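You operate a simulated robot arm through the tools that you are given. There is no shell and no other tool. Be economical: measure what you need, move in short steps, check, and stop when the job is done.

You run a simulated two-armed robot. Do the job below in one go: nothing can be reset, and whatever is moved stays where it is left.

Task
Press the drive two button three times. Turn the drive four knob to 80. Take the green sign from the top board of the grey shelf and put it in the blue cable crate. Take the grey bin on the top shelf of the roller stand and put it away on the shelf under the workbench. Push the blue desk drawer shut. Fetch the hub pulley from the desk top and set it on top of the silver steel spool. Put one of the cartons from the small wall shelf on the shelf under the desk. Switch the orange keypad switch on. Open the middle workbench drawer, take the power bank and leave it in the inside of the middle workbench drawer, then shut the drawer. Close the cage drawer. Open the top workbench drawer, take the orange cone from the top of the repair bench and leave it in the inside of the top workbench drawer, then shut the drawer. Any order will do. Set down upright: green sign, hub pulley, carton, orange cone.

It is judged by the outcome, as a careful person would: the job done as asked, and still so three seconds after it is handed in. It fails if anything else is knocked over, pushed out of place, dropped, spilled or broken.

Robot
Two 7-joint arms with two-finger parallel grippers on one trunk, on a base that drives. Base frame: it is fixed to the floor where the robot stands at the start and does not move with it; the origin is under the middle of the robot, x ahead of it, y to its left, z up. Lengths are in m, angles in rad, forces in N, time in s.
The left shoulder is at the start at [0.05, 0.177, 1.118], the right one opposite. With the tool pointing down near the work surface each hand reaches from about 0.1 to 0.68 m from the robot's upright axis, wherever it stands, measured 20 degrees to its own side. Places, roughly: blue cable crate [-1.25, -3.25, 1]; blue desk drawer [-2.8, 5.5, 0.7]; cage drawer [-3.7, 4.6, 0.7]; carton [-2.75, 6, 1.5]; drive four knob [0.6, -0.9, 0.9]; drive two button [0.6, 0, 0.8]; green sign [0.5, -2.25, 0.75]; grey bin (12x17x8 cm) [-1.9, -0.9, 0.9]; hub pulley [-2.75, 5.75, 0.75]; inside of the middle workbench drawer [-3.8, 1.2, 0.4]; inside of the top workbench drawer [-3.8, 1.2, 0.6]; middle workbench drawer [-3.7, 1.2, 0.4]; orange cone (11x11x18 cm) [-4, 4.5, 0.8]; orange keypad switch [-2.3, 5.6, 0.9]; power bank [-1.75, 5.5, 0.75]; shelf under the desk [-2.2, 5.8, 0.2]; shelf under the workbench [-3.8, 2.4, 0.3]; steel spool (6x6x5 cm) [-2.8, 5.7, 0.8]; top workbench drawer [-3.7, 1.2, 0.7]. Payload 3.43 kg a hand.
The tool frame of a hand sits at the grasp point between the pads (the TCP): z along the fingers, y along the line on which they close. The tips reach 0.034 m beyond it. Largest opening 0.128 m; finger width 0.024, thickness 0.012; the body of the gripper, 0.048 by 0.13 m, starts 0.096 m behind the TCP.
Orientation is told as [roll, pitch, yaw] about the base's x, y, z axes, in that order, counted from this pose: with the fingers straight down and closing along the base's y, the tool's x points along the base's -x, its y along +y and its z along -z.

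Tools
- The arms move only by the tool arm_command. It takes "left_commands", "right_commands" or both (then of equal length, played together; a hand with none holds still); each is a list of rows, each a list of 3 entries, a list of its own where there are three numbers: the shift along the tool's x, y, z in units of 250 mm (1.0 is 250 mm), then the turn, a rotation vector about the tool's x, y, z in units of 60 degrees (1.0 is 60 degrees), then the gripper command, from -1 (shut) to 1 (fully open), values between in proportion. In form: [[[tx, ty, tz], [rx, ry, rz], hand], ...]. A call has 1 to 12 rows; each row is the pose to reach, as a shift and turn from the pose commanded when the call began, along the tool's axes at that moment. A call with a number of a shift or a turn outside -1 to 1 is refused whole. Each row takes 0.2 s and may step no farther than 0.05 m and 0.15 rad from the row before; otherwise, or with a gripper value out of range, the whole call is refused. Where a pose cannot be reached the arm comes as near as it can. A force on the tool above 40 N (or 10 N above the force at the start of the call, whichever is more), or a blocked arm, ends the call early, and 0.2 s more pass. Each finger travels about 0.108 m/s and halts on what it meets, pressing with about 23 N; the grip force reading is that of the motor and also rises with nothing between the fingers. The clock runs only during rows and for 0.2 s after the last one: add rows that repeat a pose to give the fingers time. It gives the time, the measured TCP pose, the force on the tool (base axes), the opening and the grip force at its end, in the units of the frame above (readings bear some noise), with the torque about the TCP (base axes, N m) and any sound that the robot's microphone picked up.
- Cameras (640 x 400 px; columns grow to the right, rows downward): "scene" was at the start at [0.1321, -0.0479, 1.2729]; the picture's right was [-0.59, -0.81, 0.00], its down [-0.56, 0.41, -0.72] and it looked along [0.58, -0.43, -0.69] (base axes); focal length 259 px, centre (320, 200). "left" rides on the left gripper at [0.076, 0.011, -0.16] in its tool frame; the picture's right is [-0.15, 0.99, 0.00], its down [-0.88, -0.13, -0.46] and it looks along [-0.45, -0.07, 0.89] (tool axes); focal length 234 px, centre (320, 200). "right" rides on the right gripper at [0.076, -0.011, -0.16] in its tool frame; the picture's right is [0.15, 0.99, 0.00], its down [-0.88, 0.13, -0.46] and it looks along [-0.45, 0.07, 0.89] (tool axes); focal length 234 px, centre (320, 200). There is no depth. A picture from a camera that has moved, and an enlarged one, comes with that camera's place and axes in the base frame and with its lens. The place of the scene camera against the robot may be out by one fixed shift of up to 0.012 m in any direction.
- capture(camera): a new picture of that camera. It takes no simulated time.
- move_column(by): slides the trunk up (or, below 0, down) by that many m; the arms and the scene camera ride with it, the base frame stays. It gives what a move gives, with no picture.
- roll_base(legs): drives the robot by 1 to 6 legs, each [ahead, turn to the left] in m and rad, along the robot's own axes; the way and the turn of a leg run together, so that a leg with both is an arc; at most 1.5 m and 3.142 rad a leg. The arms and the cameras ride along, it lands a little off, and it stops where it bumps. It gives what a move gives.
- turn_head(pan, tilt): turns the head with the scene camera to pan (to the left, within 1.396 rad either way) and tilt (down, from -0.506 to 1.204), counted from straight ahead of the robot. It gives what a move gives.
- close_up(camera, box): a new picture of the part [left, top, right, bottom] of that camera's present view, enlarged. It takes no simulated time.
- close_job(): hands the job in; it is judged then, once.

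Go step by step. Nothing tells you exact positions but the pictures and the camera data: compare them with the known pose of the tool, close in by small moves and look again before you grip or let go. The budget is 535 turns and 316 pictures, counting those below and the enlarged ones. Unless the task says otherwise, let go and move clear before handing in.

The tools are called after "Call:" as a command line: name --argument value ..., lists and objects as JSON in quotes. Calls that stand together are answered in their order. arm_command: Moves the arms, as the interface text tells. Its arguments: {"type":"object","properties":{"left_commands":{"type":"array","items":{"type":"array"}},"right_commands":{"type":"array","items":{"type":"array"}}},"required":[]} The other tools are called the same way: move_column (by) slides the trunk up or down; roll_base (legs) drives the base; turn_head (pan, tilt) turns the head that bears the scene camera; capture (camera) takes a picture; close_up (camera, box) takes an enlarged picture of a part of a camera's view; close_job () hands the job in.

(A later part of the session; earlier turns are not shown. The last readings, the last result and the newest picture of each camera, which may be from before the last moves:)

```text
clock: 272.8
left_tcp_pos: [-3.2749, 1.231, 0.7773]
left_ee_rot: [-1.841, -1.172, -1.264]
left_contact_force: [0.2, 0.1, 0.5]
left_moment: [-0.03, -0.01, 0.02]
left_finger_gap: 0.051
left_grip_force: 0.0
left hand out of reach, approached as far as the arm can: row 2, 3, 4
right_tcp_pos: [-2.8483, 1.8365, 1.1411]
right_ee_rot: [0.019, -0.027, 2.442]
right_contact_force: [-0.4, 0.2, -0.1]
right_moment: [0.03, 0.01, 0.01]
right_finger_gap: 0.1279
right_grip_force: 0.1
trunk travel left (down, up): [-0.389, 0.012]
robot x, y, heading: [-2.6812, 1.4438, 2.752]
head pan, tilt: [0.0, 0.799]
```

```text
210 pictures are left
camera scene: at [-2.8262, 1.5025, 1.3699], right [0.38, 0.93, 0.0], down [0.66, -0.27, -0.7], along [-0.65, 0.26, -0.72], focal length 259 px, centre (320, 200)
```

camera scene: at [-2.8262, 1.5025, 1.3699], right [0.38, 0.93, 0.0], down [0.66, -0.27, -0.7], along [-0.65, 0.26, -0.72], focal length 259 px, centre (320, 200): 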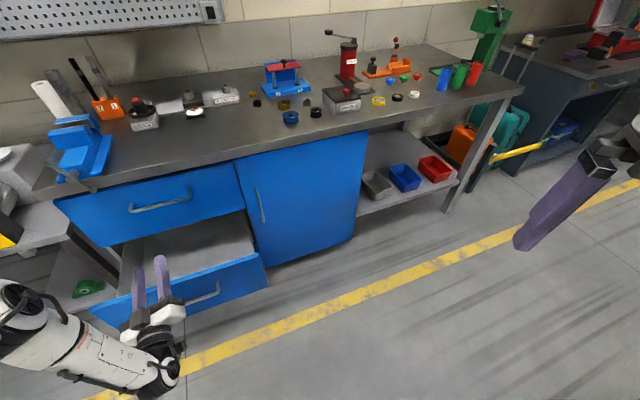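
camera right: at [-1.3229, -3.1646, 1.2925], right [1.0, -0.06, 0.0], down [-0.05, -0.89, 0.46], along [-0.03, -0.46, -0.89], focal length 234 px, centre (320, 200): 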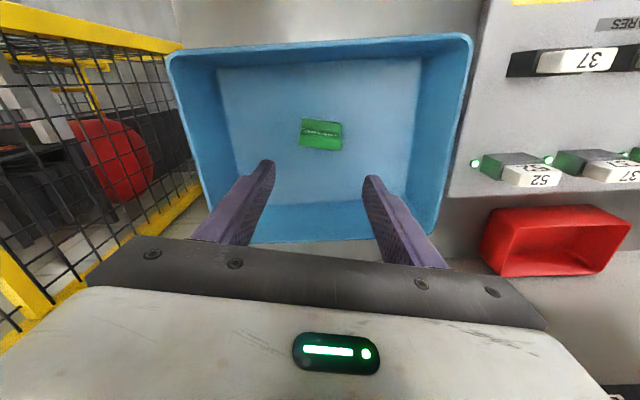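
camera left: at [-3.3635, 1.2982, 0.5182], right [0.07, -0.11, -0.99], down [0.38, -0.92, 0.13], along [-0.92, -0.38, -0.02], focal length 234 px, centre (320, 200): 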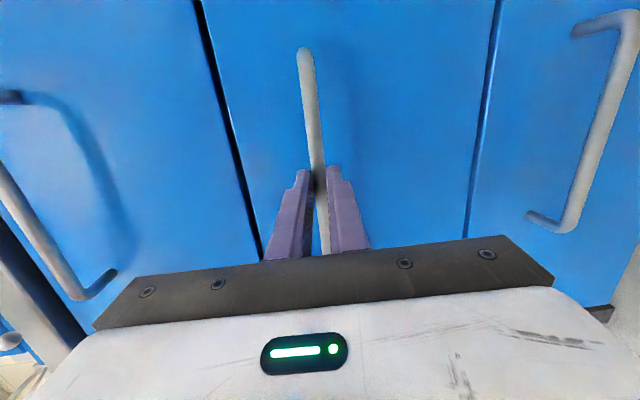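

Call:
arm_command --left_commands '[[[-0.1, -0.04, -0.02], [0, 0.1, 0.05], -0.2], [[-0.25, -0.08, -0.05], [0, 0.2, 0.1], -0.2], [[-0.4, -0.14, -0.08], [0, 0.32, 0.15], -0.2], [[-0.55, -0.2, -0.1], [0, 0.44, 0.2], -0.2], [[-0.7, -0.26, -0.12], [0, 0.56, 0.25], -0.2], [[-0.8, -0.3, -0.15], [0, 0.68, 0.3], -0.2], [[-0.85, -0.32, -0.2], [0, 0.8, 0.33], -0.2]]'

```text
clock: 274.4
left_tcp_pos: [-3.2627, 1.126, 0.8539]
left_ee_rot: [-0.624, -0.892, -2.869]
left_contact_force: [-0.3, 0.4, -0.6]
left_moment: [0.04, 0.01, 0.03]
left_finger_gap: 0.0511
left_grip_force: 0.1
left hand out of reach, approached as far as the arm can: row 1, 2, 3, 4, 5, 6, 7
right_tcp_pos: [-2.8505, 1.8373, 1.1408]
right_ee_rot: [0.017, -0.027, 2.441]
right_contact_force: [-0.7, 0.6, -0.1]
right_moment: [0.0, -0.01, 0.01]
right_finger_gap: 0.1278
right_grip_force: 0.1
trunk travel left (down, up): [-0.389, 0.012]
robot x, y, heading: [-2.6831, 1.4447, 2.752]
head pan, tilt: [0.0, 0.799]
```

Call:
arm_command --left_commands '[[[-0.037, -0.125, -0.07], [-0.032, 0.12, 0.038], -0.2], [[-0.075, -0.25, -0.14], [-0.065, 0.24, 0.077], -0.2], [[-0.112, -0.375, -0.21], [-0.097, 0.36, 0.115], -0.2], [[-0.15, -0.5, -0.28], [-0.13, 0.48, 0.153], -0.2], [[-0.187, -0.625, -0.355], [-0.162, 0.6, 0.19], -0.2], [[-0.225, -0.75, -0.425], [-0.194, 0.72, 0.23], -0.2], [[-0.262, -0.875, -0.5], [-0.227, 0.84, 0.27], -0.2], [[-0.3, -1.0, -0.567], [-0.259, 0.96, 0.307], -0.2]]'

Call:
capture --camera "scene"

```text
clock: 276.2
left_tcp_pos: [-3.1395, 1.2899, 1.0838]
left_ee_rot: [0.001, 0.0, 2.753]
left_contact_force: [0.1, -0.3, -0.6]
left_moment: [-0.03, -0.02, -0.02]
left_finger_gap: 0.0514
left_grip_force: 0.1
right_tcp_pos: [-2.8488, 1.8387, 1.1399]
right_ee_rot: [0.021, -0.029, 2.442]
right_contact_force: [0.4, 0.2, -0.1]
right_moment: [-0.01, -0.02, 0.01]
right_finger_gap: 0.1281
right_grip_force: 0.0
trunk travel left (down, up): [-0.389, 0.012]
robot x, y, heading: [-2.6831, 1.4436, 2.759]
head pan, tilt: [0.0, 0.799]
```

```text
209 pictures are left
camera scene: at [-2.8263, 1.5038, 1.3697], right [0.38, 0.93, 0.0], down [0.66, -0.27, -0.7], along [-0.65, 0.26, -0.72], focal length 259 px, centre (320, 200)
```

scene: 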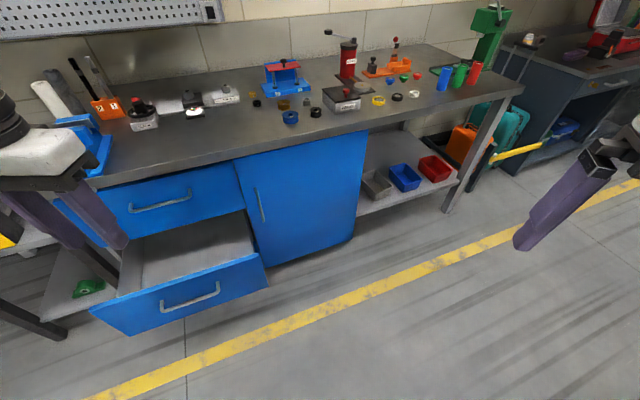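

Both arms are tidy. I'll drive north along x≈-2.95, clear of the panel.

Call:
roll_base --legs '[[0, -0.65], [0.53, 0], [0, -0.53], [1.4, 0]]'

Call:
turn_head --pan 0.0 --tilt 0.4

Call:
capture --camera "scene"

Call:
turn_head --pan 0.7 --tilt 0.5

Call:
capture --camera "scene"

```text
clock: 289.0
left_tcp_pos: [-3.2823, 3.6262, 1.0826]
left_ee_rot: [0.0, -0.001, 1.582]
left_contact_force: [0.2, 1.4, -0.5]
left_moment: [0.02, -0.03, -0.01]
left_finger_gap: 0.0512
left_grip_force: 0.0
right_tcp_pos: [-2.6623, 3.5717, 1.1418]
right_ee_rot: [0.019, -0.027, 1.272]
right_contact_force: [0.4, 0.2, -0.7]
right_moment: [-0.02, 0.0, 0.01]
right_finger_gap: 0.128
right_grip_force: 0.1
trunk travel left (down, up): [-0.389, 0.012]
robot x, y, heading: [-2.958, 3.2622, 1.58]
head pan, tilt: [0.0, 0.799]
```

```text
clock: 289.8
left_tcp_pos: [-3.2821, 3.6263, 1.0821]
left_ee_rot: [0.0, 0.001, 1.583]
left_contact_force: [-0.4, 0.1, 0.5]
left_moment: [0.05, 0.02, 0.02]
left_finger_gap: 0.0513
left_grip_force: 0.1
right_tcp_pos: [-2.6641, 3.5724, 1.1397]
right_ee_rot: [0.02, -0.029, 1.272]
right_contact_force: [-0.6, 0.3, 0.3]
right_moment: [0.0, 0.01, -0.04]
right_finger_gap: 0.1281
right_grip_force: 0.1
trunk travel left (down, up): [-0.389, 0.012]
robot x, y, heading: [-2.962, 3.266, 1.584]
head pan, tilt: [0.0, 0.4]
```

```text
208 pictures are left
camera scene: at [-2.966, 3.4288, 1.4049], right [1.0, 0.01, 0.0], down [0.01, -0.39, -0.92], along [-0.01, 0.92, -0.39], focal length 259 px, centre (320, 200)
```

scene: 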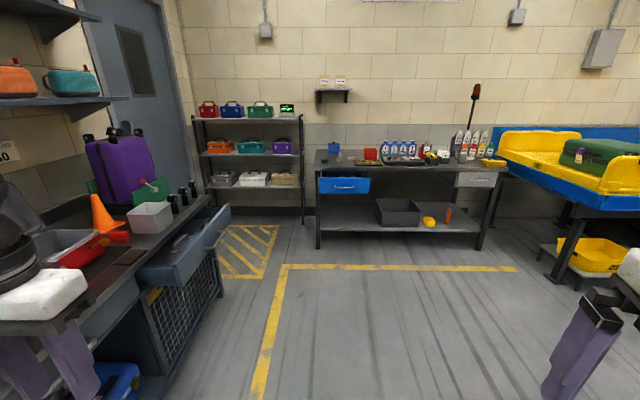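

```text
clock: 290.9
left_tcp_pos: [-3.2819, 3.6263, 1.0831]
left_ee_rot: [0.0, 0.001, 1.584]
left_contact_force: [0.2, -1.0, 0.3]
left_moment: [0.02, 0.01, 0.0]
left_finger_gap: 0.0513
left_grip_force: 0.2
right_tcp_pos: [-2.6622, 3.5718, 1.1399]
right_ee_rot: [0.019, -0.028, 1.271]
right_contact_force: [-0.4, 1.0, -0.7]
right_moment: [0.01, -0.03, 0.04]
right_finger_gap: 0.1281
right_grip_force: 0.1
trunk travel left (down, up): [-0.389, 0.012]
robot x, y, heading: [-2.9645, 3.26, 1.582]
head pan, tilt: [0.7, 0.499]
```

```text
207 pictures are left
camera scene: at [-3.0242, 3.405, 1.3958], right [0.76, 0.65, 0.0], down [0.31, -0.36, -0.88], along [-0.57, 0.66, -0.48], focal length 259 px, centre (320, 200)
```

scene: 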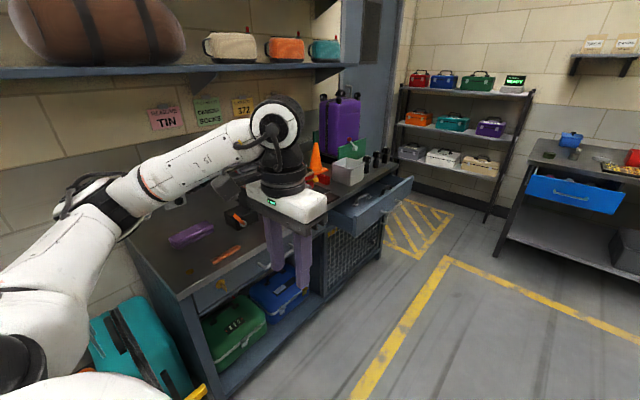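

I see the repair bench with the orange cone and the open cage drawer on the left, and the desk with an open blue drawer plus the wall shelf straight ahead. I'll close in on the desk.

Call:
roll_base --legs '[[0, -0.15], [1.3, 0], [0, 0.14]]'

Call:
turn_head --pan 0.0 --tilt 0.5

Call:
capture --camera "scene"

```text
clock: 298.7
left_tcp_pos: [-3.1045, 4.9115, 1.084]
left_ee_rot: [0.0, -0.001, 1.578]
left_contact_force: [-0.6, -1.0, 0.2]
left_moment: [0.0, -0.03, -0.06]
left_finger_gap: 0.0512
left_grip_force: 0.1
right_tcp_pos: [-2.485, 4.8521, 1.1401]
right_ee_rot: [0.018, -0.028, 1.265]
right_contact_force: [0.0, 0.4, -0.9]
right_moment: [0.01, 0.02, -0.02]
right_finger_gap: 0.1282
right_grip_force: 0.1
trunk travel left (down, up): [-0.389, 0.012]
robot x, y, heading: [-2.7855, 4.5491, 1.577]
head pan, tilt: [0.7, 0.499]
```

```text
clock: 299.7
left_tcp_pos: [-3.1042, 4.9111, 1.083]
left_ee_rot: [0.0, 0.0, 1.578]
left_contact_force: [0.2, -0.2, -0.2]
left_moment: [-0.01, 0.01, -0.02]
left_finger_gap: 0.0511
left_grip_force: 0.1
right_tcp_pos: [-2.4863, 4.8525, 1.1399]
right_ee_rot: [0.019, -0.027, 1.265]
right_contact_force: [-0.1, -0.8, -0.3]
right_moment: [0.01, 0.04, 0.02]
right_finger_gap: 0.1281
right_grip_force: 0.0
trunk travel left (down, up): [-0.389, 0.012]
robot x, y, heading: [-2.7844, 4.5484, 1.578]
head pan, tilt: [0.0, 0.499]
```

```text
206 pictures are left
camera scene: at [-2.7894, 4.7096, 1.3958], right [1.0, 0.01, 0.0], down [0.0, -0.48, -0.88], along [-0.01, 0.88, -0.48], focal length 259 px, centre (320, 200)
```

scene: 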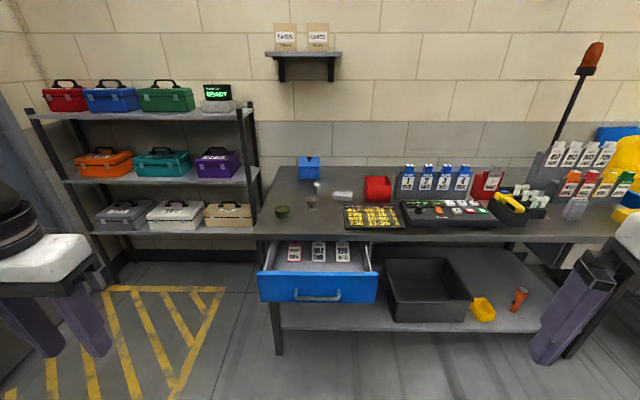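

Call:
close_up --camera "scene" --box '[240, 140, 420, 260]'

Call:
close_up --camera "scene" --box '[400, 140, 580, 260]'

Call:
close_up --camera "scene" --box '[250, 10, 360, 90]'

```text
3.33 times, centred on (330, 200) of scene
camera zoom: at [-2.7894, 4.7096, 1.3958], right [1.0, 0.01, 0.0], down [0.0, -0.48, -0.88], along [-0.01, 0.88, -0.48], focal length 863 px, centre (287, 200)
```

zoom: 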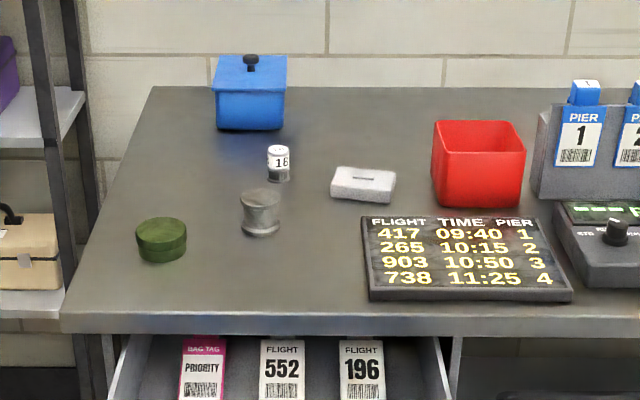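

```text
3.33 times, centred on (490, 200) of scene
camera zoom: at [-2.7894, 4.7096, 1.3958], right [1.0, 0.01, 0.0], down [0.0, -0.48, -0.88], along [-0.01, 0.88, -0.48], focal length 863 px, centre (-247, 200)
```

zoom: 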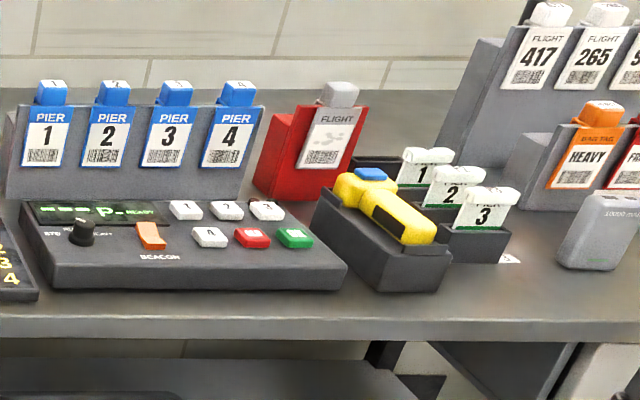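

```text
5.00 times, centred on (305, 50) of scene
camera zoom: at [-2.7894, 4.7096, 1.3958], right [1.0, 0.01, 0.0], down [0.0, -0.48, -0.88], along [-0.01, 0.88, -0.48], focal length 1294 px, centre (395, 950)
```

zoom: 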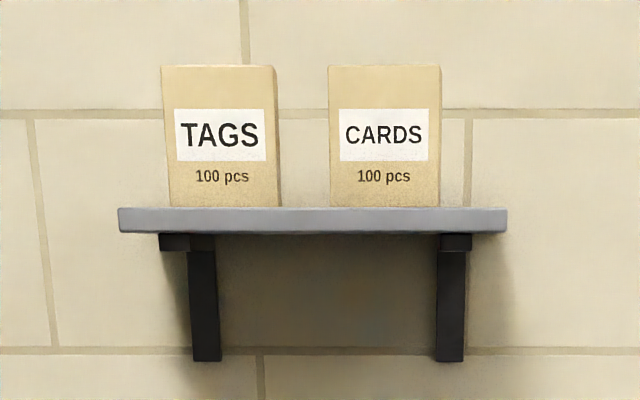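

The desk has the silver spool, small objects, a flight console with an orange "BEACON" rocker, the power bank at the right, and two cartons on the wall shelf. First I'll shut the blue drawer: lower the trunk and set the closed left fist in front of it.

Call:
move_column --by -0.3

Call:
arm_command --left_commands '[[[-0.12, -0.08, 0.07], [0, -0.12, 0], -1], [[-0.24, -0.16, 0.14], [0, -0.24, 0], -1], [[-0.36, -0.24, 0.21], [0, -0.36, 0], -1], [[-0.48, -0.32, 0.28], [0, -0.48, 0], -1], [[-0.6, -0.4, 0.36], [0, -0.57, 0], -1], [[-0.6, -0.44, 0.42], [0, -0.57, 0], -1]]'

Call:
capture --camera "left"

Call:
capture --camera "scene"

```text
clock: 302.7
left_tcp_pos: [-3.1038, 4.9119, 0.7825]
left_ee_rot: [0.002, 0.002, 1.578]
left_contact_force: [0.4, -0.5, -0.5]
left_moment: [-0.05, 0.03, 0.0]
left_finger_gap: 0.0509
left_grip_force: 0.1
right_tcp_pos: [-2.4866, 4.8525, 0.8403]
right_ee_rot: [0.02, -0.029, 1.264]
right_contact_force: [0.4, -0.9, -0.7]
right_moment: [0.02, -0.02, 0.02]
right_finger_gap: 0.128
right_grip_force: 0.1
trunk travel left (down, up): [-0.089, 0.312]
robot x, y, heading: [-2.7823, 4.5466, 1.577]
head pan, tilt: [0.0, 0.499]
```

```text
clock: 304.1
left_tcp_pos: [-2.995, 5.063, 0.677]
left_ee_rot: [0.0, -0.598, 1.579]
left_contact_force: [0.1, 0.3, -0.2]
left_moment: [-0.01, 0.01, -0.02]
left_finger_gap: 0.0002
left_grip_force: 23.0
right_tcp_pos: [-2.4863, 4.8527, 0.8399]
right_ee_rot: [0.019, -0.028, 1.267]
right_contact_force: [0.3, -1.1, -0.2]
right_moment: [0.01, 0.03, 0.0]
right_finger_gap: 0.1282
right_grip_force: 0.1
trunk travel left (down, up): [-0.089, 0.312]
robot x, y, heading: [-2.7837, 4.5497, 1.579]
head pan, tilt: [0.0, 0.499]
```

```text
202 pictures are left
camera left: at [-3.0051, 4.9093, 0.7678], right [-0.99, 0.11, 0.08], down [0.13, 0.47, 0.87], along [0.06, 0.87, -0.48], focal length 234 px, centre (320, 200)
```

left: 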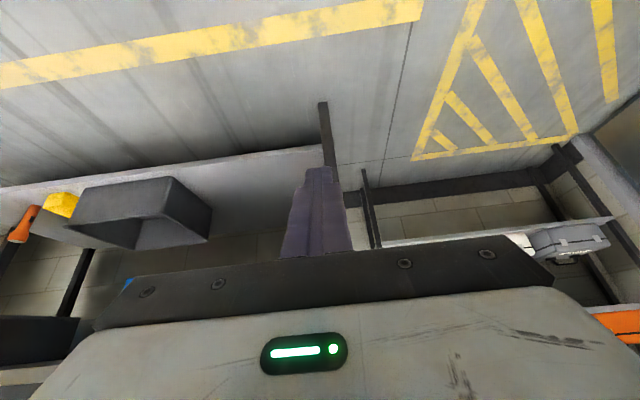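

```text
201 pictures are left
camera scene: at [-2.7893, 4.7097, 1.0958], right [1.0, 0.01, 0.0], down [0.0, -0.48, -0.88], along [-0.01, 0.88, -0.48], focal length 259 px, centre (320, 200)
```

scene: 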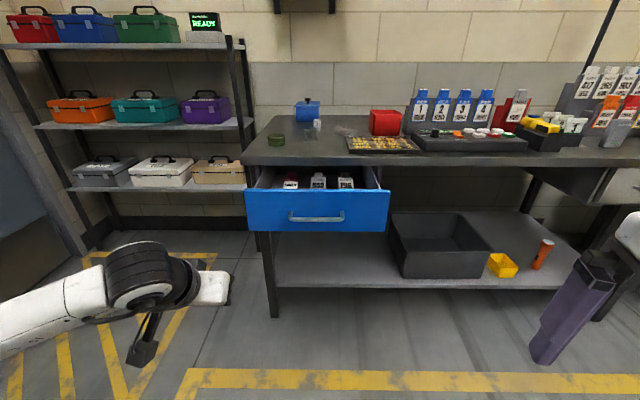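

Call:
arm_command --left_commands '[[[-0.09, -0.15, -0.14], [0, 0, 0], -1], [[-0.19, -0.3, -0.28], [0, 0, 0], -1], [[-0.19, -0.3, -0.28], [0, 0, 0], -1]]'

Call:
roll_base --legs '[[0.25, 0]]'

Call:
capture --camera "scene"

```text
refused: row 1 steps farther than a row can; nothing moved
```

```text
clock: 306.0
left_tcp_pos: [-2.9965, 5.3111, 0.6761]
left_ee_rot: [0.0, -0.596, 1.576]
left_contact_force: [0.7, 0.3, -0.5]
left_moment: [0.0, 0.0, -0.02]
left_finger_gap: 0.0002
left_grip_force: 23.0
right_tcp_pos: [-2.4865, 5.102, 0.8393]
right_ee_rot: [0.019, -0.027, 1.264]
right_contact_force: [0.1, -0.5, -0.6]
right_moment: [-0.05, -0.03, 0.01]
right_finger_gap: 0.128
right_grip_force: 0.0
trunk travel left (down, up): [-0.089, 0.312]
robot x, y, heading: [-2.7849, 4.7988, 1.57]
head pan, tilt: [0.0, 0.499]
```

```text
200 pictures are left
camera scene: at [-2.7907, 4.9597, 1.0958], right [1.0, 0.01, 0.0], down [0.0, -0.48, -0.88], along [-0.01, 0.88, -0.48], focal length 259 px, centre (320, 200)
```

scene: 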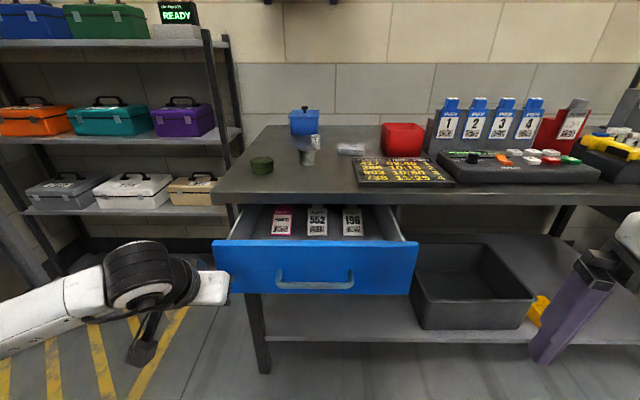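

The arm step was refused and only the base moved; no contact yet. I'll back up 0.1 and redo the hand shift.

Call:
roll_base --legs '[[-0.1, 0]]'

Call:
arm_command --left_commands '[[[-0.06, -0.1, -0.09], [0, 0, 0], -1], [[-0.13, -0.2, -0.19], [0, 0, 0], -1], [[-0.19, -0.3, -0.28], [0, 0, 0], -1], [[-0.19, -0.3, -0.28], [0, 0, 0], -1]]'

Call:
roll_base --legs '[[0.15, 0]]'

Call:
capture --camera "scene"

```text
clock: 307.1
left_tcp_pos: [-2.9964, 5.2116, 0.6776]
left_ee_rot: [0.002, -0.596, 1.578]
left_contact_force: [-0.4, 0.2, 0.4]
left_moment: [0.0, -0.03, -0.02]
left_finger_gap: 0.0002
left_grip_force: 23.1
right_tcp_pos: [-2.4854, 5.003, 0.8399]
right_ee_rot: [0.019, -0.028, 1.266]
right_contact_force: [0.0, 0.1, 0.1]
right_moment: [-0.03, 0.01, 0.0]
right_finger_gap: 0.1276
right_grip_force: 0.0
trunk travel left (down, up): [-0.089, 0.312]
robot x, y, heading: [-2.789, 4.7024, 1.578]
head pan, tilt: [0.0, 0.499]
```

```text
clock: 308.1
left_tcp_pos: [-2.9232, 5.2116, 0.7627]
left_ee_rot: [-0.001, -0.597, 1.58]
left_contact_force: [-0.7, 0.1, 0.1]
left_moment: [-0.01, 0.03, 0.02]
left_finger_gap: 0.0
left_grip_force: 23.1
right_tcp_pos: [-2.488, 5.002, 0.8399]
right_ee_rot: [0.018, -0.028, 1.264]
right_contact_force: [-0.2, 0.2, -0.2]
right_moment: [-0.01, -0.02, 0.04]
right_finger_gap: 0.1281
right_grip_force: 0.0
trunk travel left (down, up): [-0.089, 0.312]
robot x, y, heading: [-2.7841, 4.6966, 1.577]
head pan, tilt: [0.0, 0.499]
```

```text
clock: 309.5
left_tcp_pos: [-2.9213, 5.3604, 0.7621]
left_ee_rot: [0.001, -0.598, 1.575]
left_contact_force: [0.3, -0.5, -0.2]
left_moment: [0.01, 0.01, 0.0]
left_finger_gap: 0.0001
left_grip_force: 23.3
right_tcp_pos: [-2.4869, 5.1518, 0.8397]
right_ee_rot: [0.018, -0.027, 1.264]
right_contact_force: [-0.3, 0.2, -0.2]
right_moment: [0.01, -0.01, 0.03]
right_finger_gap: 0.1281
right_grip_force: 0.0
trunk travel left (down, up): [-0.089, 0.312]
robot x, y, heading: [-2.7859, 4.8478, 1.575]
head pan, tilt: [0.0, 0.499]
```

```text
199 pictures are left
camera scene: at [-2.7909, 5.0095, 1.0958], right [1.0, 0.01, 0.0], down [0.0, -0.48, -0.88], along [0.0, 0.88, -0.48], focal length 259 px, centre (320, 200)
```

scene: 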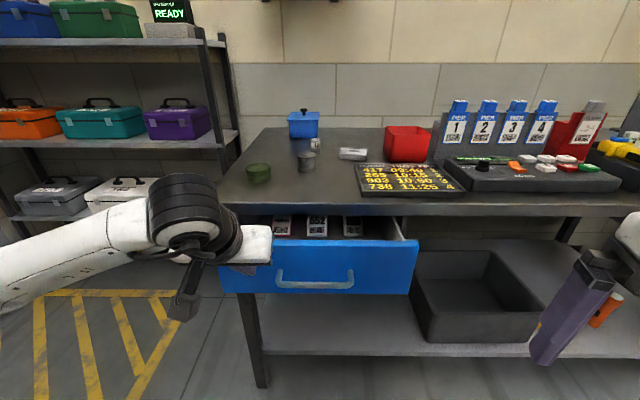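

Call:
roll_base --legs '[[0.1, 0]]'

Call:
capture --camera "scene"

```text
clock: 310.6
left_tcp_pos: [-2.9218, 5.4603, 0.762]
left_ee_rot: [0.0, -0.595, 1.578]
left_contact_force: [0.1, 0.4, -0.1]
left_moment: [0.01, 0.0, 0.01]
left_finger_gap: 0.0
left_grip_force: 23.4
right_tcp_pos: [-2.4879, 5.2515, 0.8409]
right_ee_rot: [0.018, -0.028, 1.265]
right_contact_force: [-0.5, 0.5, -0.1]
right_moment: [0.0, 0.02, -0.02]
right_finger_gap: 0.1279
right_grip_force: 0.1
trunk travel left (down, up): [-0.089, 0.312]
robot x, y, heading: [-2.7869, 4.945, 1.578]
head pan, tilt: [0.0, 0.499]
```

```text
198 pictures are left
camera scene: at [-2.7917, 5.1088, 1.0958], right [1.0, 0.01, 0.0], down [0.0, -0.48, -0.88], along [-0.01, 0.88, -0.48], focal length 259 px, centre (320, 200)
```

scene: 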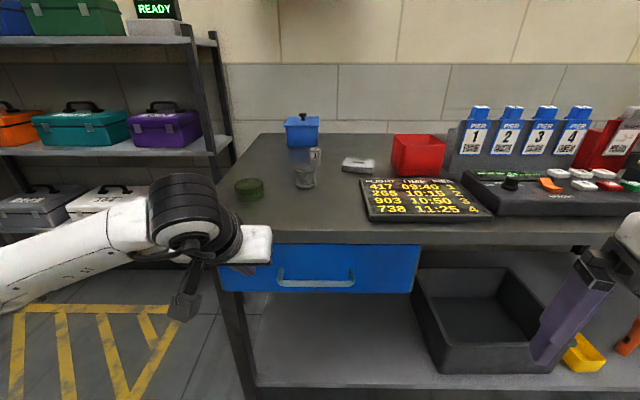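

Call:
roll_base --legs '[[0.05, 0]]'

Call:
capture --camera "scene"

```text
clock: 311.4
left_tcp_pos: [-2.9215, 5.4694, 0.7607]
left_ee_rot: [0.005, -0.578, 1.561]
left_contact_force: [-0.6, -2.7, -0.2]
left_moment: [-0.03, -0.02, 0.01]
left_finger_gap: 0.0001
left_grip_force: 22.9
right_tcp_pos: [-2.4885, 5.2684, 0.8409]
right_ee_rot: [0.018, -0.028, 1.264]
right_contact_force: [0.1, -0.8, -0.1]
right_moment: [0.0, 0.0, 0.01]
right_finger_gap: 0.1282
right_grip_force: 0.1
trunk travel left (down, up): [-0.089, 0.312]
robot x, y, heading: [-2.7832, 4.9649, 1.578]
head pan, tilt: [0.0, 0.499]
stopped in leg 1: the force on the tool passed its limit (the readings are from after the stop); the commanded pose is now the measured one
```

```text
197 pictures are left
camera scene: at [-2.7918, 5.1252, 1.0958], right [1.0, 0.01, 0.0], down [0.0, -0.48, -0.88], along [-0.01, 0.88, -0.48], focal length 259 px, centre (320, 200)
```

scene: 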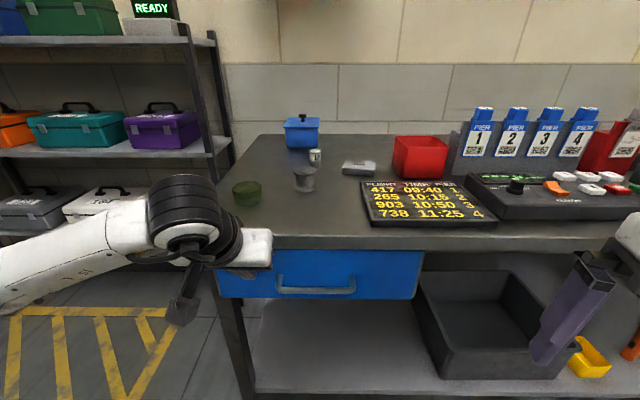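

The drawer is shut (hard stop felt). Now a close look at the desk-top objects.

Call:
close_up --camera "scene" --box '[220, 100, 420, 240]'

```text
2.86 times, centred on (320, 170) of scene
camera zoom: at [-2.7918, 5.1252, 1.0958], right [1.0, 0.01, 0.0], down [0.0, -0.48, -0.88], along [-0.01, 0.88, -0.48], focal length 739 px, centre (320, 286)
```

zoom: 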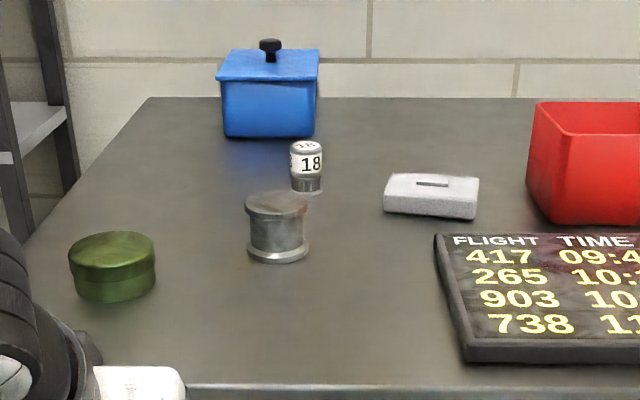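

The "18" piece behind the spool (pulley with hub below) is the hub pulley; the silver spool is in front of it. I'll back off and shift right so the left hand reaches both well.

Call:
roll_base --legs '[[-0.35, 0]]'

Call:
arm_command --left_commands '[[[0.05, 0.1, -0.05], [0, 0.12, 0], -0.5], [[0.08, 0.2, -0.1], [0, 0.24, 0], 0], [[0.1, 0.3, -0.15], [0, 0.36, 0], 0], [[0.12, 0.35, -0.2], [0, 0.48, 0], 0], [[0.12, 0.4, -0.25], [0, 0.55, 0], 0]]'

Call:
move_column --by 0.3

Call:
roll_base --legs '[[0, -0.57], [0.36, 0], [0, 0.57]]'

Call:
turn_head --pan 0.2 --tilt 0.7

Call:
capture --camera "scene"

```text
clock: 313.7
left_tcp_pos: [-2.9184, 5.1236, 0.7593]
left_ee_rot: [0.005, -0.579, 1.565]
left_contact_force: [-0.5, -0.1, 0.2]
left_moment: [0.02, -0.01, -0.02]
left_finger_gap: 0.0
left_grip_force: 23.2
right_tcp_pos: [-2.4856, 4.9219, 0.8413]
right_ee_rot: [0.02, -0.027, 1.267]
right_contact_force: [-0.2, 0.0, 0.0]
right_moment: [-0.02, -0.01, -0.04]
right_finger_gap: 0.1279
right_grip_force: 0.1
trunk travel left (down, up): [-0.089, 0.312]
robot x, y, heading: [-2.7841, 4.6174, 1.579]
head pan, tilt: [0.0, 0.499]
```

```text
clock: 314.9
left_tcp_pos: [-3.0177, 5.0625, 0.7971]
left_ee_rot: [0.004, 0.001, 1.568]
left_contact_force: [-0.3, -0.4, 0.5]
left_moment: [-0.03, -0.02, 0.0]
left_finger_gap: 0.0639
left_grip_force: 0.0
right_tcp_pos: [-2.4863, 4.9212, 0.8403]
right_ee_rot: [0.021, -0.029, 1.265]
right_contact_force: [0.6, 0.5, 0.1]
right_moment: [0.01, 0.0, 0.02]
right_finger_gap: 0.128
right_grip_force: 0.0
trunk travel left (down, up): [-0.089, 0.312]
robot x, y, heading: [-2.7841, 4.6163, 1.575]
head pan, tilt: [0.0, 0.499]
```

```text
clock: 317.9
left_tcp_pos: [-3.019, 5.0634, 1.0963]
left_ee_rot: [0.007, -0.001, 1.567]
left_contact_force: [-0.6, 0.1, -0.1]
left_moment: [0.0, -0.03, -0.01]
left_finger_gap: 0.064
left_grip_force: 0.1
right_tcp_pos: [-2.4857, 4.9211, 1.1397]
right_ee_rot: [0.019, -0.028, 1.266]
right_contact_force: [0.2, -0.2, 0.1]
right_moment: [0.02, -0.05, 0.02]
right_finger_gap: 0.1281
right_grip_force: 0.0
trunk travel left (down, up): [-0.389, 0.012]
robot x, y, heading: [-2.7807, 4.6171, 1.576]
head pan, tilt: [0.0, 0.499]
```

```text
clock: 323.4
left_tcp_pos: [-2.8354, 5.3673, 1.0971]
left_ee_rot: [0.003, -0.001, 1.582]
left_contact_force: [-0.2, 0.5, -0.5]
left_moment: [0.0, 0.0, 0.03]
left_finger_gap: 0.064
left_grip_force: 0.1
right_tcp_pos: [-2.3002, 5.2322, 1.1405]
right_ee_rot: [0.019, -0.029, 1.279]
right_contact_force: [0.3, 0.7, 0.5]
right_moment: [0.04, 0.0, -0.04]
right_finger_gap: 0.1281
right_grip_force: 0.0
trunk travel left (down, up): [-0.389, 0.012]
robot x, y, heading: [-2.5928, 4.9229, 1.59]
head pan, tilt: [0.0, 0.499]
```

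```text
clock: 324.1
left_tcp_pos: [-2.8345, 5.3686, 1.0966]
left_ee_rot: [0.004, -0.002, 1.581]
left_contact_force: [-0.3, -0.2, -0.4]
left_moment: [0.01, 0.02, 0.06]
left_finger_gap: 0.0639
left_grip_force: 0.0
right_tcp_pos: [-2.301, 5.2321, 1.141]
right_ee_rot: [0.018, -0.027, 1.279]
right_contact_force: [0.4, -0.1, -0.7]
right_moment: [0.01, -0.03, 0.03]
right_finger_gap: 0.1278
right_grip_force: 0.1
trunk travel left (down, up): [-0.389, 0.012]
robot x, y, heading: [-2.5956, 4.9288, 1.592]
head pan, tilt: [0.201, 0.7]
```

```text
195 pictures are left
camera scene: at [-2.6187, 5.0779, 1.3782], right [0.98, 0.22, 0.0], down [0.14, -0.63, -0.77], along [-0.17, 0.75, -0.64], focal length 259 px, centre (320, 200)
```

scene: 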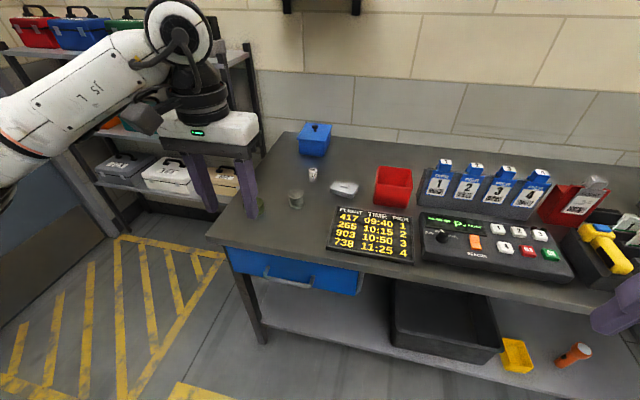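

Call:
capture --camera "left"

Call:
close_up --camera "scene" --box '[260, 140, 380, 230]'

```text
194 pictures are left
camera left: at [-2.8446, 5.2917, 1.2574], right [-0.99, 0.14, 0.01], down [0.12, 0.88, 0.46], along [0.06, 0.45, -0.89], focal length 234 px, centre (320, 200)
```

left: 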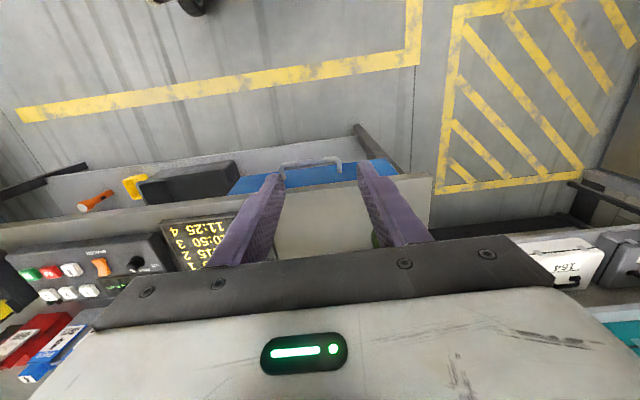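

```text
4.44 times, centred on (320, 185) of scene
camera zoom: at [-2.6187, 5.0779, 1.3782], right [0.98, 0.22, 0.0], down [0.14, -0.63, -0.77], along [-0.17, 0.75, -0.64], focal length 1150 px, centre (320, 267)
```

zoom: 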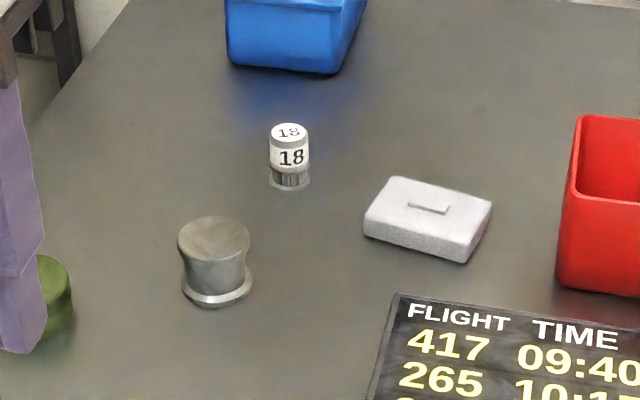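

Call:
roll_base --legs '[[0.25, 0]]'

Call:
arm_command --left_commands '[[[-0.18, 0, 0], [0, 0, 0], 0], [[-0.36, 0, 0], [0, 0, 0], 0], [[-0.54, 0, 0], [0, 0, 0], 0], [[-0.62, 0, 0], [0, 0, 0], 0]]'

Call:
capture --camera "left"

```text
clock: 325.9
left_tcp_pos: [-2.839, 5.6225, 1.0955]
left_ee_rot: [0.006, -0.002, 1.58]
left_contact_force: [-0.4, 0.1, 0.5]
left_moment: [0.0, -0.01, 0.01]
left_finger_gap: 0.064
left_grip_force: 0.0
right_tcp_pos: [-2.3054, 5.4867, 1.1399]
right_ee_rot: [0.017, -0.027, 1.277]
right_contact_force: [0.3, 0.0, -1.1]
right_moment: [-0.05, 0.0, -0.01]
right_finger_gap: 0.128
right_grip_force: 0.1
trunk travel left (down, up): [-0.389, 0.012]
robot x, y, heading: [-2.5993, 5.175, 1.594]
head pan, tilt: [0.201, 0.7]
```

```text
clock: 326.9
left_tcp_pos: [-2.838, 5.7773, 1.0971]
left_ee_rot: [0.006, -0.003, 1.579]
left_contact_force: [-0.7, -0.6, -0.5]
left_moment: [-0.03, 0.03, 0.01]
left_finger_gap: 0.0641
left_grip_force: 0.0
right_tcp_pos: [-2.3045, 5.4857, 1.1399]
right_ee_rot: [0.019, -0.029, 1.277]
right_contact_force: [-0.5, -0.7, -0.6]
right_moment: [0.01, 0.0, -0.01]
right_finger_gap: 0.1283
right_grip_force: 0.0
trunk travel left (down, up): [-0.389, 0.012]
robot x, y, heading: [-2.5985, 5.1748, 1.591]
head pan, tilt: [0.201, 0.7]
```

```text
192 pictures are left
camera left: at [-2.8481, 5.701, 1.2577], right [-0.99, 0.14, 0.01], down [0.13, 0.88, 0.46], along [0.06, 0.45, -0.89], focal length 234 px, centre (320, 200)
```

left: 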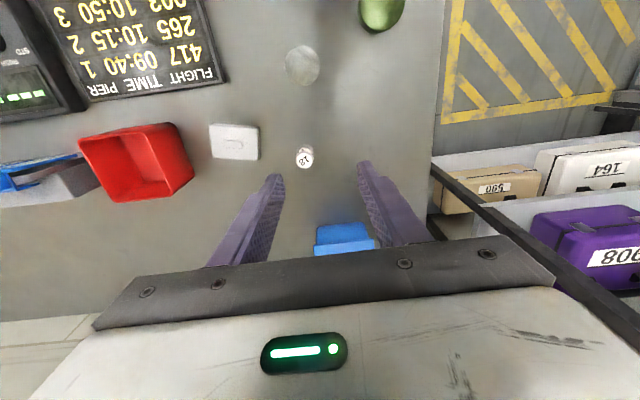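

Call:
close_up --camera "left" --box '[200, 30, 360, 180]'

```text
2.67 times, centred on (280, 105) of left
camera zoom: at [-2.8481, 5.701, 1.2577], right [-0.99, 0.14, 0.01], down [0.13, 0.88, 0.46], along [0.06, 0.45, -0.89], focal length 624 px, centre (427, 453)
```

zoom: 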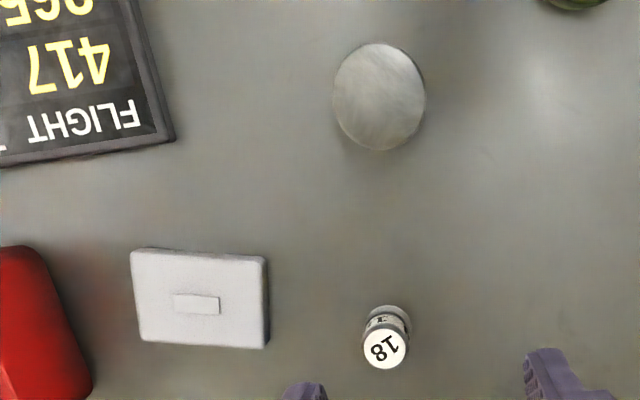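

Desk top works out at z≈0.83; pulley at (-2.808, 5.812), spool centre (-2.828, 5.680). I'll move above the pulley.

Call:
arm_command --left_commands '[[[-0.07, -0.06, 0.12], [0, 0, 0], 0], [[-0.14, -0.12, 0.28], [0, 0, 0], 0], [[-0.14, -0.12, 0.44], [0, 0, 0], 0], [[-0.14, -0.12, 0.56], [0, 0, 0], 0], [[-0.14, -0.12, 0.56], [0, 0, 0], 0]]'

Call:
capture --camera "left"

Call:
capture --camera "scene"

```text
clock: 328.1
left_tcp_pos: [-2.8098, 5.8128, 0.958]
left_ee_rot: [0.004, -0.003, 1.581]
left_contact_force: [-0.1, 0.4, -0.2]
left_moment: [0.0, -0.06, 0.01]
left_finger_gap: 0.0639
left_grip_force: 0.0
right_tcp_pos: [-2.3049, 5.4852, 1.1409]
right_ee_rot: [0.019, -0.028, 1.276]
right_contact_force: [0.1, 0.2, -0.2]
right_moment: [-0.02, 0.0, 0.01]
right_finger_gap: 0.128
right_grip_force: 0.0
trunk travel left (down, up): [-0.389, 0.012]
robot x, y, heading: [-2.5986, 5.1773, 1.589]
head pan, tilt: [0.201, 0.7]
```

```text
190 pictures are left
camera left: at [-2.8197, 5.7359, 1.1187], right [-0.99, 0.14, 0.0], down [0.12, 0.88, 0.46], along [0.06, 0.45, -0.89], focal length 234 px, centre (320, 200)
```

left: 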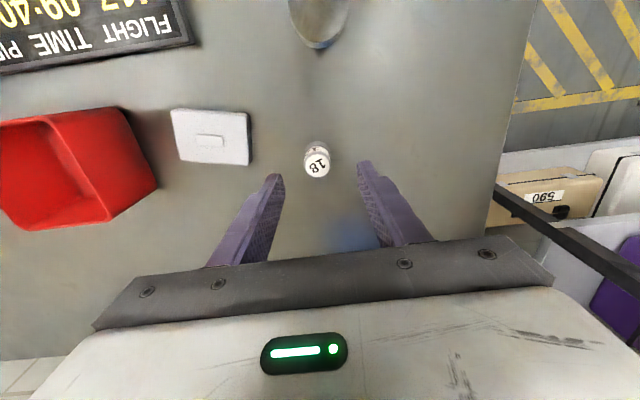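

```text
189 pictures are left
camera scene: at [-2.6235, 5.3312, 1.3782], right [0.98, 0.22, 0.0], down [0.14, -0.63, -0.77], along [-0.17, 0.75, -0.64], focal length 259 px, centre (320, 200)
```

scene: 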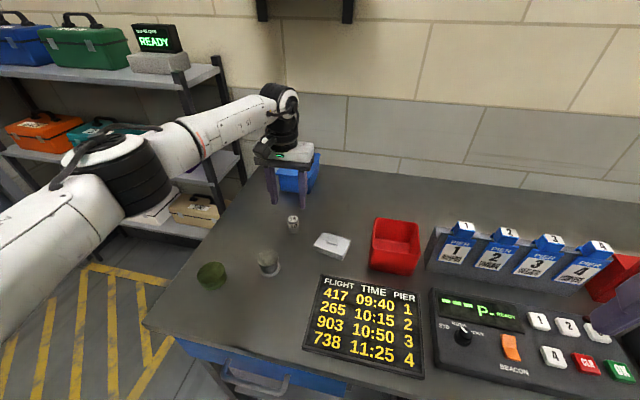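

Call:
arm_command --left_commands '[[[0, -0.018, 0.12], [0, 0, 0], 0], [[0, -0.018, 0.24], [0, 0, 0], 0], [[0, -0.018, 0.344], [0, 0, 0], 0], [[0, -0.018, 0.344], [0, 0, 0], -1], [[0, -0.018, 0.344], [0, 0, 0], -1], [[0, -0.018, 0.344], [0, 0, 0], -1]]'

Call:
capture --camera "left"

```text
clock: 329.5
left_tcp_pos: [-2.8058, 5.8137, 0.8704]
left_ee_rot: [0.006, -0.001, 1.58]
left_contact_force: [-0.5, 0.5, -0.4]
left_moment: [-0.03, -0.03, -0.01]
left_finger_gap: 0.0322
left_grip_force: 22.5
right_tcp_pos: [-2.3044, 5.4854, 1.1398]
right_ee_rot: [0.019, -0.03, 1.278]
right_contact_force: [-0.5, -0.5, -0.8]
right_moment: [-0.02, 0.04, -0.06]
right_finger_gap: 0.128
right_grip_force: 0.1
trunk travel left (down, up): [-0.389, 0.012]
robot x, y, heading: [-2.5994, 5.1783, 1.589]
head pan, tilt: [0.201, 0.7]
```

```text
188 pictures are left
camera left: at [-2.8158, 5.7365, 1.0313], right [-0.99, 0.14, 0.0], down [0.12, 0.88, 0.46], along [0.06, 0.45, -0.89], focal length 234 px, centre (320, 200)
```

left: 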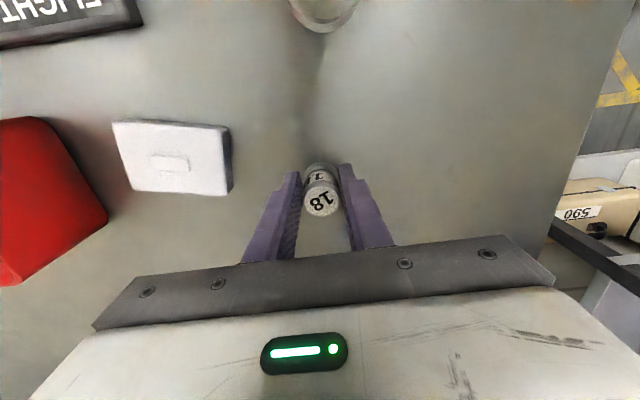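

Call:
arm_command --left_commands '[[[0, 0, -0.16], [0, 0, 0], -1], [[0, 0, -0.34], [0, 0, 0], -1], [[0.17, 0.03, -0.34], [0, 0, 0], -1], [[0.34, 0.06, -0.34], [0, 0, 0], -1], [[0.48, 0.088, -0.34], [0, 0, 0], -1], [[0.48, 0.088, -0.34], [0, 0, 0], -1]]'

Call:
capture --camera "left"

Call:
close_up --camera "scene" --box '[210, 150, 370, 290]'

```text
clock: 330.9
left_tcp_pos: [-2.8273, 5.6911, 0.9545]
left_ee_rot: [0.005, -0.001, 1.581]
left_contact_force: [0.1, -0.7, -0.9]
left_moment: [-0.01, 0.03, -0.01]
left_finger_gap: 0.0322
left_grip_force: 22.9
right_tcp_pos: [-2.3048, 5.4855, 1.1408]
right_ee_rot: [0.018, -0.026, 1.278]
right_contact_force: [0.3, 0.1, -0.7]
right_moment: [0.03, 0.01, -0.02]
right_finger_gap: 0.128
right_grip_force: 0.0
trunk travel left (down, up): [-0.389, 0.012]
robot x, y, heading: [-2.5992, 5.1784, 1.59]
head pan, tilt: [0.201, 0.7]
```

```text
187 pictures are left
camera left: at [-2.8377, 5.6144, 1.1153], right [-0.99, 0.14, 0.01], down [0.12, 0.88, 0.46], along [0.06, 0.45, -0.89], focal length 234 px, centre (320, 200)
```

left: 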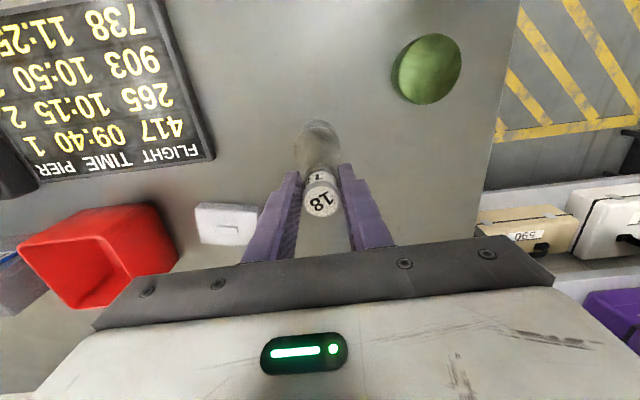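

```text
2.86 times, centred on (290, 220) of scene
camera zoom: at [-2.6231, 5.3317, 1.3781], right [0.98, 0.22, 0.0], down [0.14, -0.63, -0.76], along [-0.17, 0.75, -0.64], focal length 739 px, centre (406, 143)
```

zoom: 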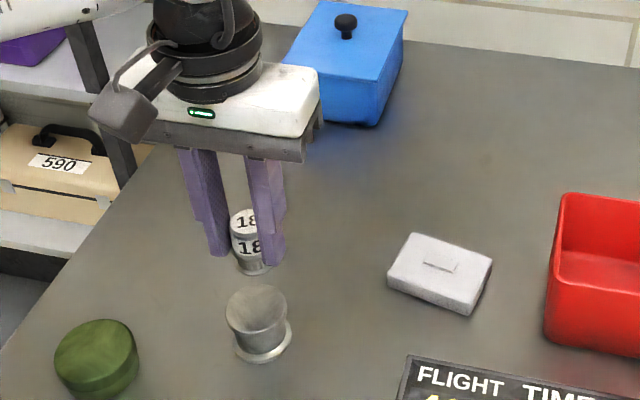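

Call:
arm_command --left_commands '[[[0.035, 0.004, 0], [0, 0, 0], -1], [[0.066, 0.008, 0.05], [0, 0, 0], -1], [[0.066, 0.008, 0.1], [0, 0, 0], -1], [[0.066, 0.008, 0.115], [0, 0, 0], -1]]'

Call:
close_up --camera "scene" --box '[230, 190, 310, 280]'

Call:
capture --camera "left"

```text
clock: 331.9
left_tcp_pos: [-2.8296, 5.6751, 0.9267]
left_ee_rot: [0.006, -0.003, 1.58]
left_contact_force: [0.2, 0.9, -0.1]
left_moment: [-0.04, -0.03, 0.01]
left_finger_gap: 0.0323
left_grip_force: 23.0
right_tcp_pos: [-2.305, 5.4857, 1.14]
right_ee_rot: [0.019, -0.03, 1.277]
right_contact_force: [0.2, 0.2, 0.0]
right_moment: [0.01, -0.02, 0.0]
right_finger_gap: 0.1279
right_grip_force: 0.0
trunk travel left (down, up): [-0.389, 0.012]
robot x, y, heading: [-2.599, 5.1849, 1.588]
head pan, tilt: [0.201, 0.7]
```

```text
4.44 times, centred on (270, 235) of scene
camera zoom: at [-2.6235, 5.3314, 1.3781], right [0.98, 0.22, 0.0], down [0.14, -0.63, -0.76], along [-0.17, 0.75, -0.64], focal length 1150 px, centre (542, 44)
```

zoom: 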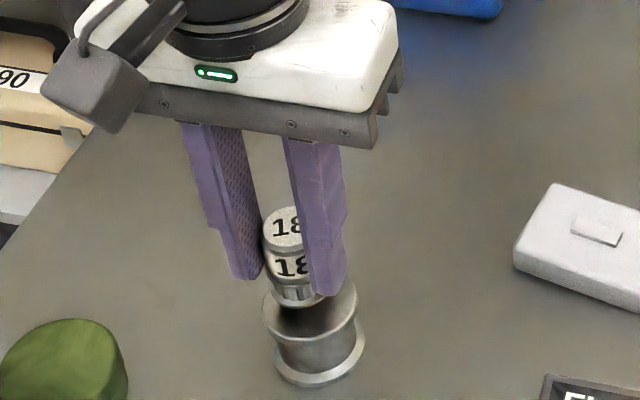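

```text
184 pictures are left
camera left: at [-2.84, 5.5985, 1.0871], right [-0.99, 0.14, 0.01], down [0.12, 0.88, 0.46], along [0.06, 0.45, -0.89], focal length 234 px, centre (320, 200)
```

left: 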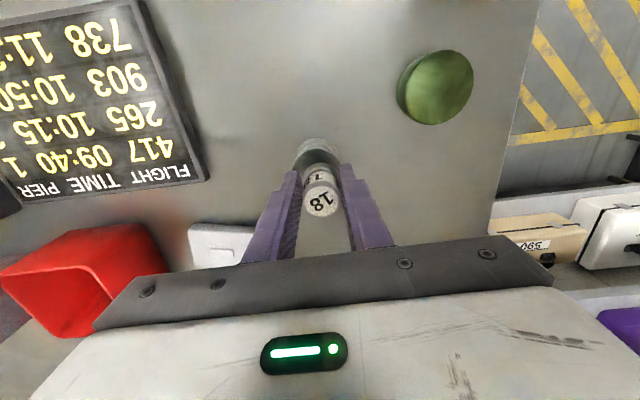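

Call:
arm_command --left_commands '[[[0, -0.016, 0], [0, 0, 0], -1], [[0, -0.016, 0.012], [0, 0, 0], -1], [[0, -0.016, 0.024], [0, 0, 0], -1], [[0, -0.016, 0.036], [0, 0, 0], -1]]'

Call:
close_up --camera "scene" --box '[230, 190, 310, 280]'

```text
clock: 332.9
left_tcp_pos: [-2.8262, 5.676, 0.9182]
left_ee_rot: [0.005, -0.004, 1.58]
left_contact_force: [0.0, 0.2, -0.5]
left_moment: [-0.03, 0.02, 0.04]
left_finger_gap: 0.0322
left_grip_force: 23.2
right_tcp_pos: [-2.3054, 5.4856, 1.1397]
right_ee_rot: [0.02, -0.028, 1.278]
right_contact_force: [0.5, 0.3, -0.8]
right_moment: [-0.02, 0.0, 0.01]
right_finger_gap: 0.1282
right_grip_force: 0.0
trunk travel left (down, up): [-0.389, 0.012]
robot x, y, heading: [-2.6, 5.18, 1.588]
head pan, tilt: [0.201, 0.7]
```

```text
4.44 times, centred on (270, 235) of scene
camera zoom: at [-2.6235, 5.3315, 1.3781], right [0.98, 0.22, 0.0], down [0.14, -0.63, -0.76], along [-0.17, 0.75, -0.64], focal length 1150 px, centre (542, 44)
```

zoom: 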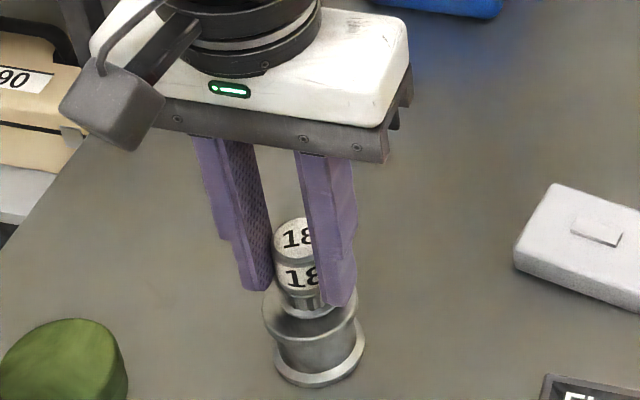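

Call:
arm_command --left_commands '[[[0, 0, 0.012], [0, 0, 0], -1], [[0, 0, 0.024], [0, 0, 0], -1], [[0, 0, 0.036], [0, 0, 0], -1], [[0, 0, 0.046], [0, 0, 0], -1]]'

Call:
close_up --camera "scene" --box '[230, 190, 310, 280]'

```text
clock: 333.9
left_tcp_pos: [-2.8247, 5.6763, 0.9071]
left_ee_rot: [0.003, -0.007, 1.579]
left_contact_force: [-0.9, 2.6, 15.2]
left_moment: [0.24, 0.08, -0.03]
left_finger_gap: 0.0324
left_grip_force: 23.1
right_tcp_pos: [-2.3043, 5.4843, 1.141]
right_ee_rot: [0.019, -0.027, 1.278]
right_contact_force: [0.0, -0.1, -0.8]
right_moment: [0.01, 0.03, 0.02]
right_finger_gap: 0.128
right_grip_force: 0.1
trunk travel left (down, up): [-0.389, 0.012]
robot x, y, heading: [-2.6013, 5.1792, 1.595]
head pan, tilt: [0.201, 0.7]
```

```text
4.44 times, centred on (270, 235) of scene
camera zoom: at [-2.6229, 5.3303, 1.3784], right [0.98, 0.22, 0.0], down [0.14, -0.63, -0.77], along [-0.17, 0.75, -0.64], focal length 1150 px, centre (542, 44)
```

zoom: 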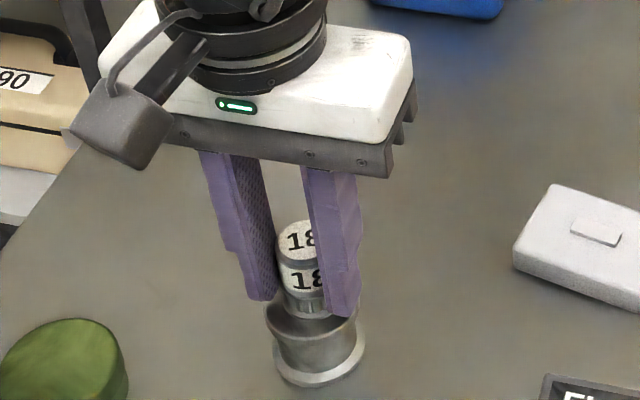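

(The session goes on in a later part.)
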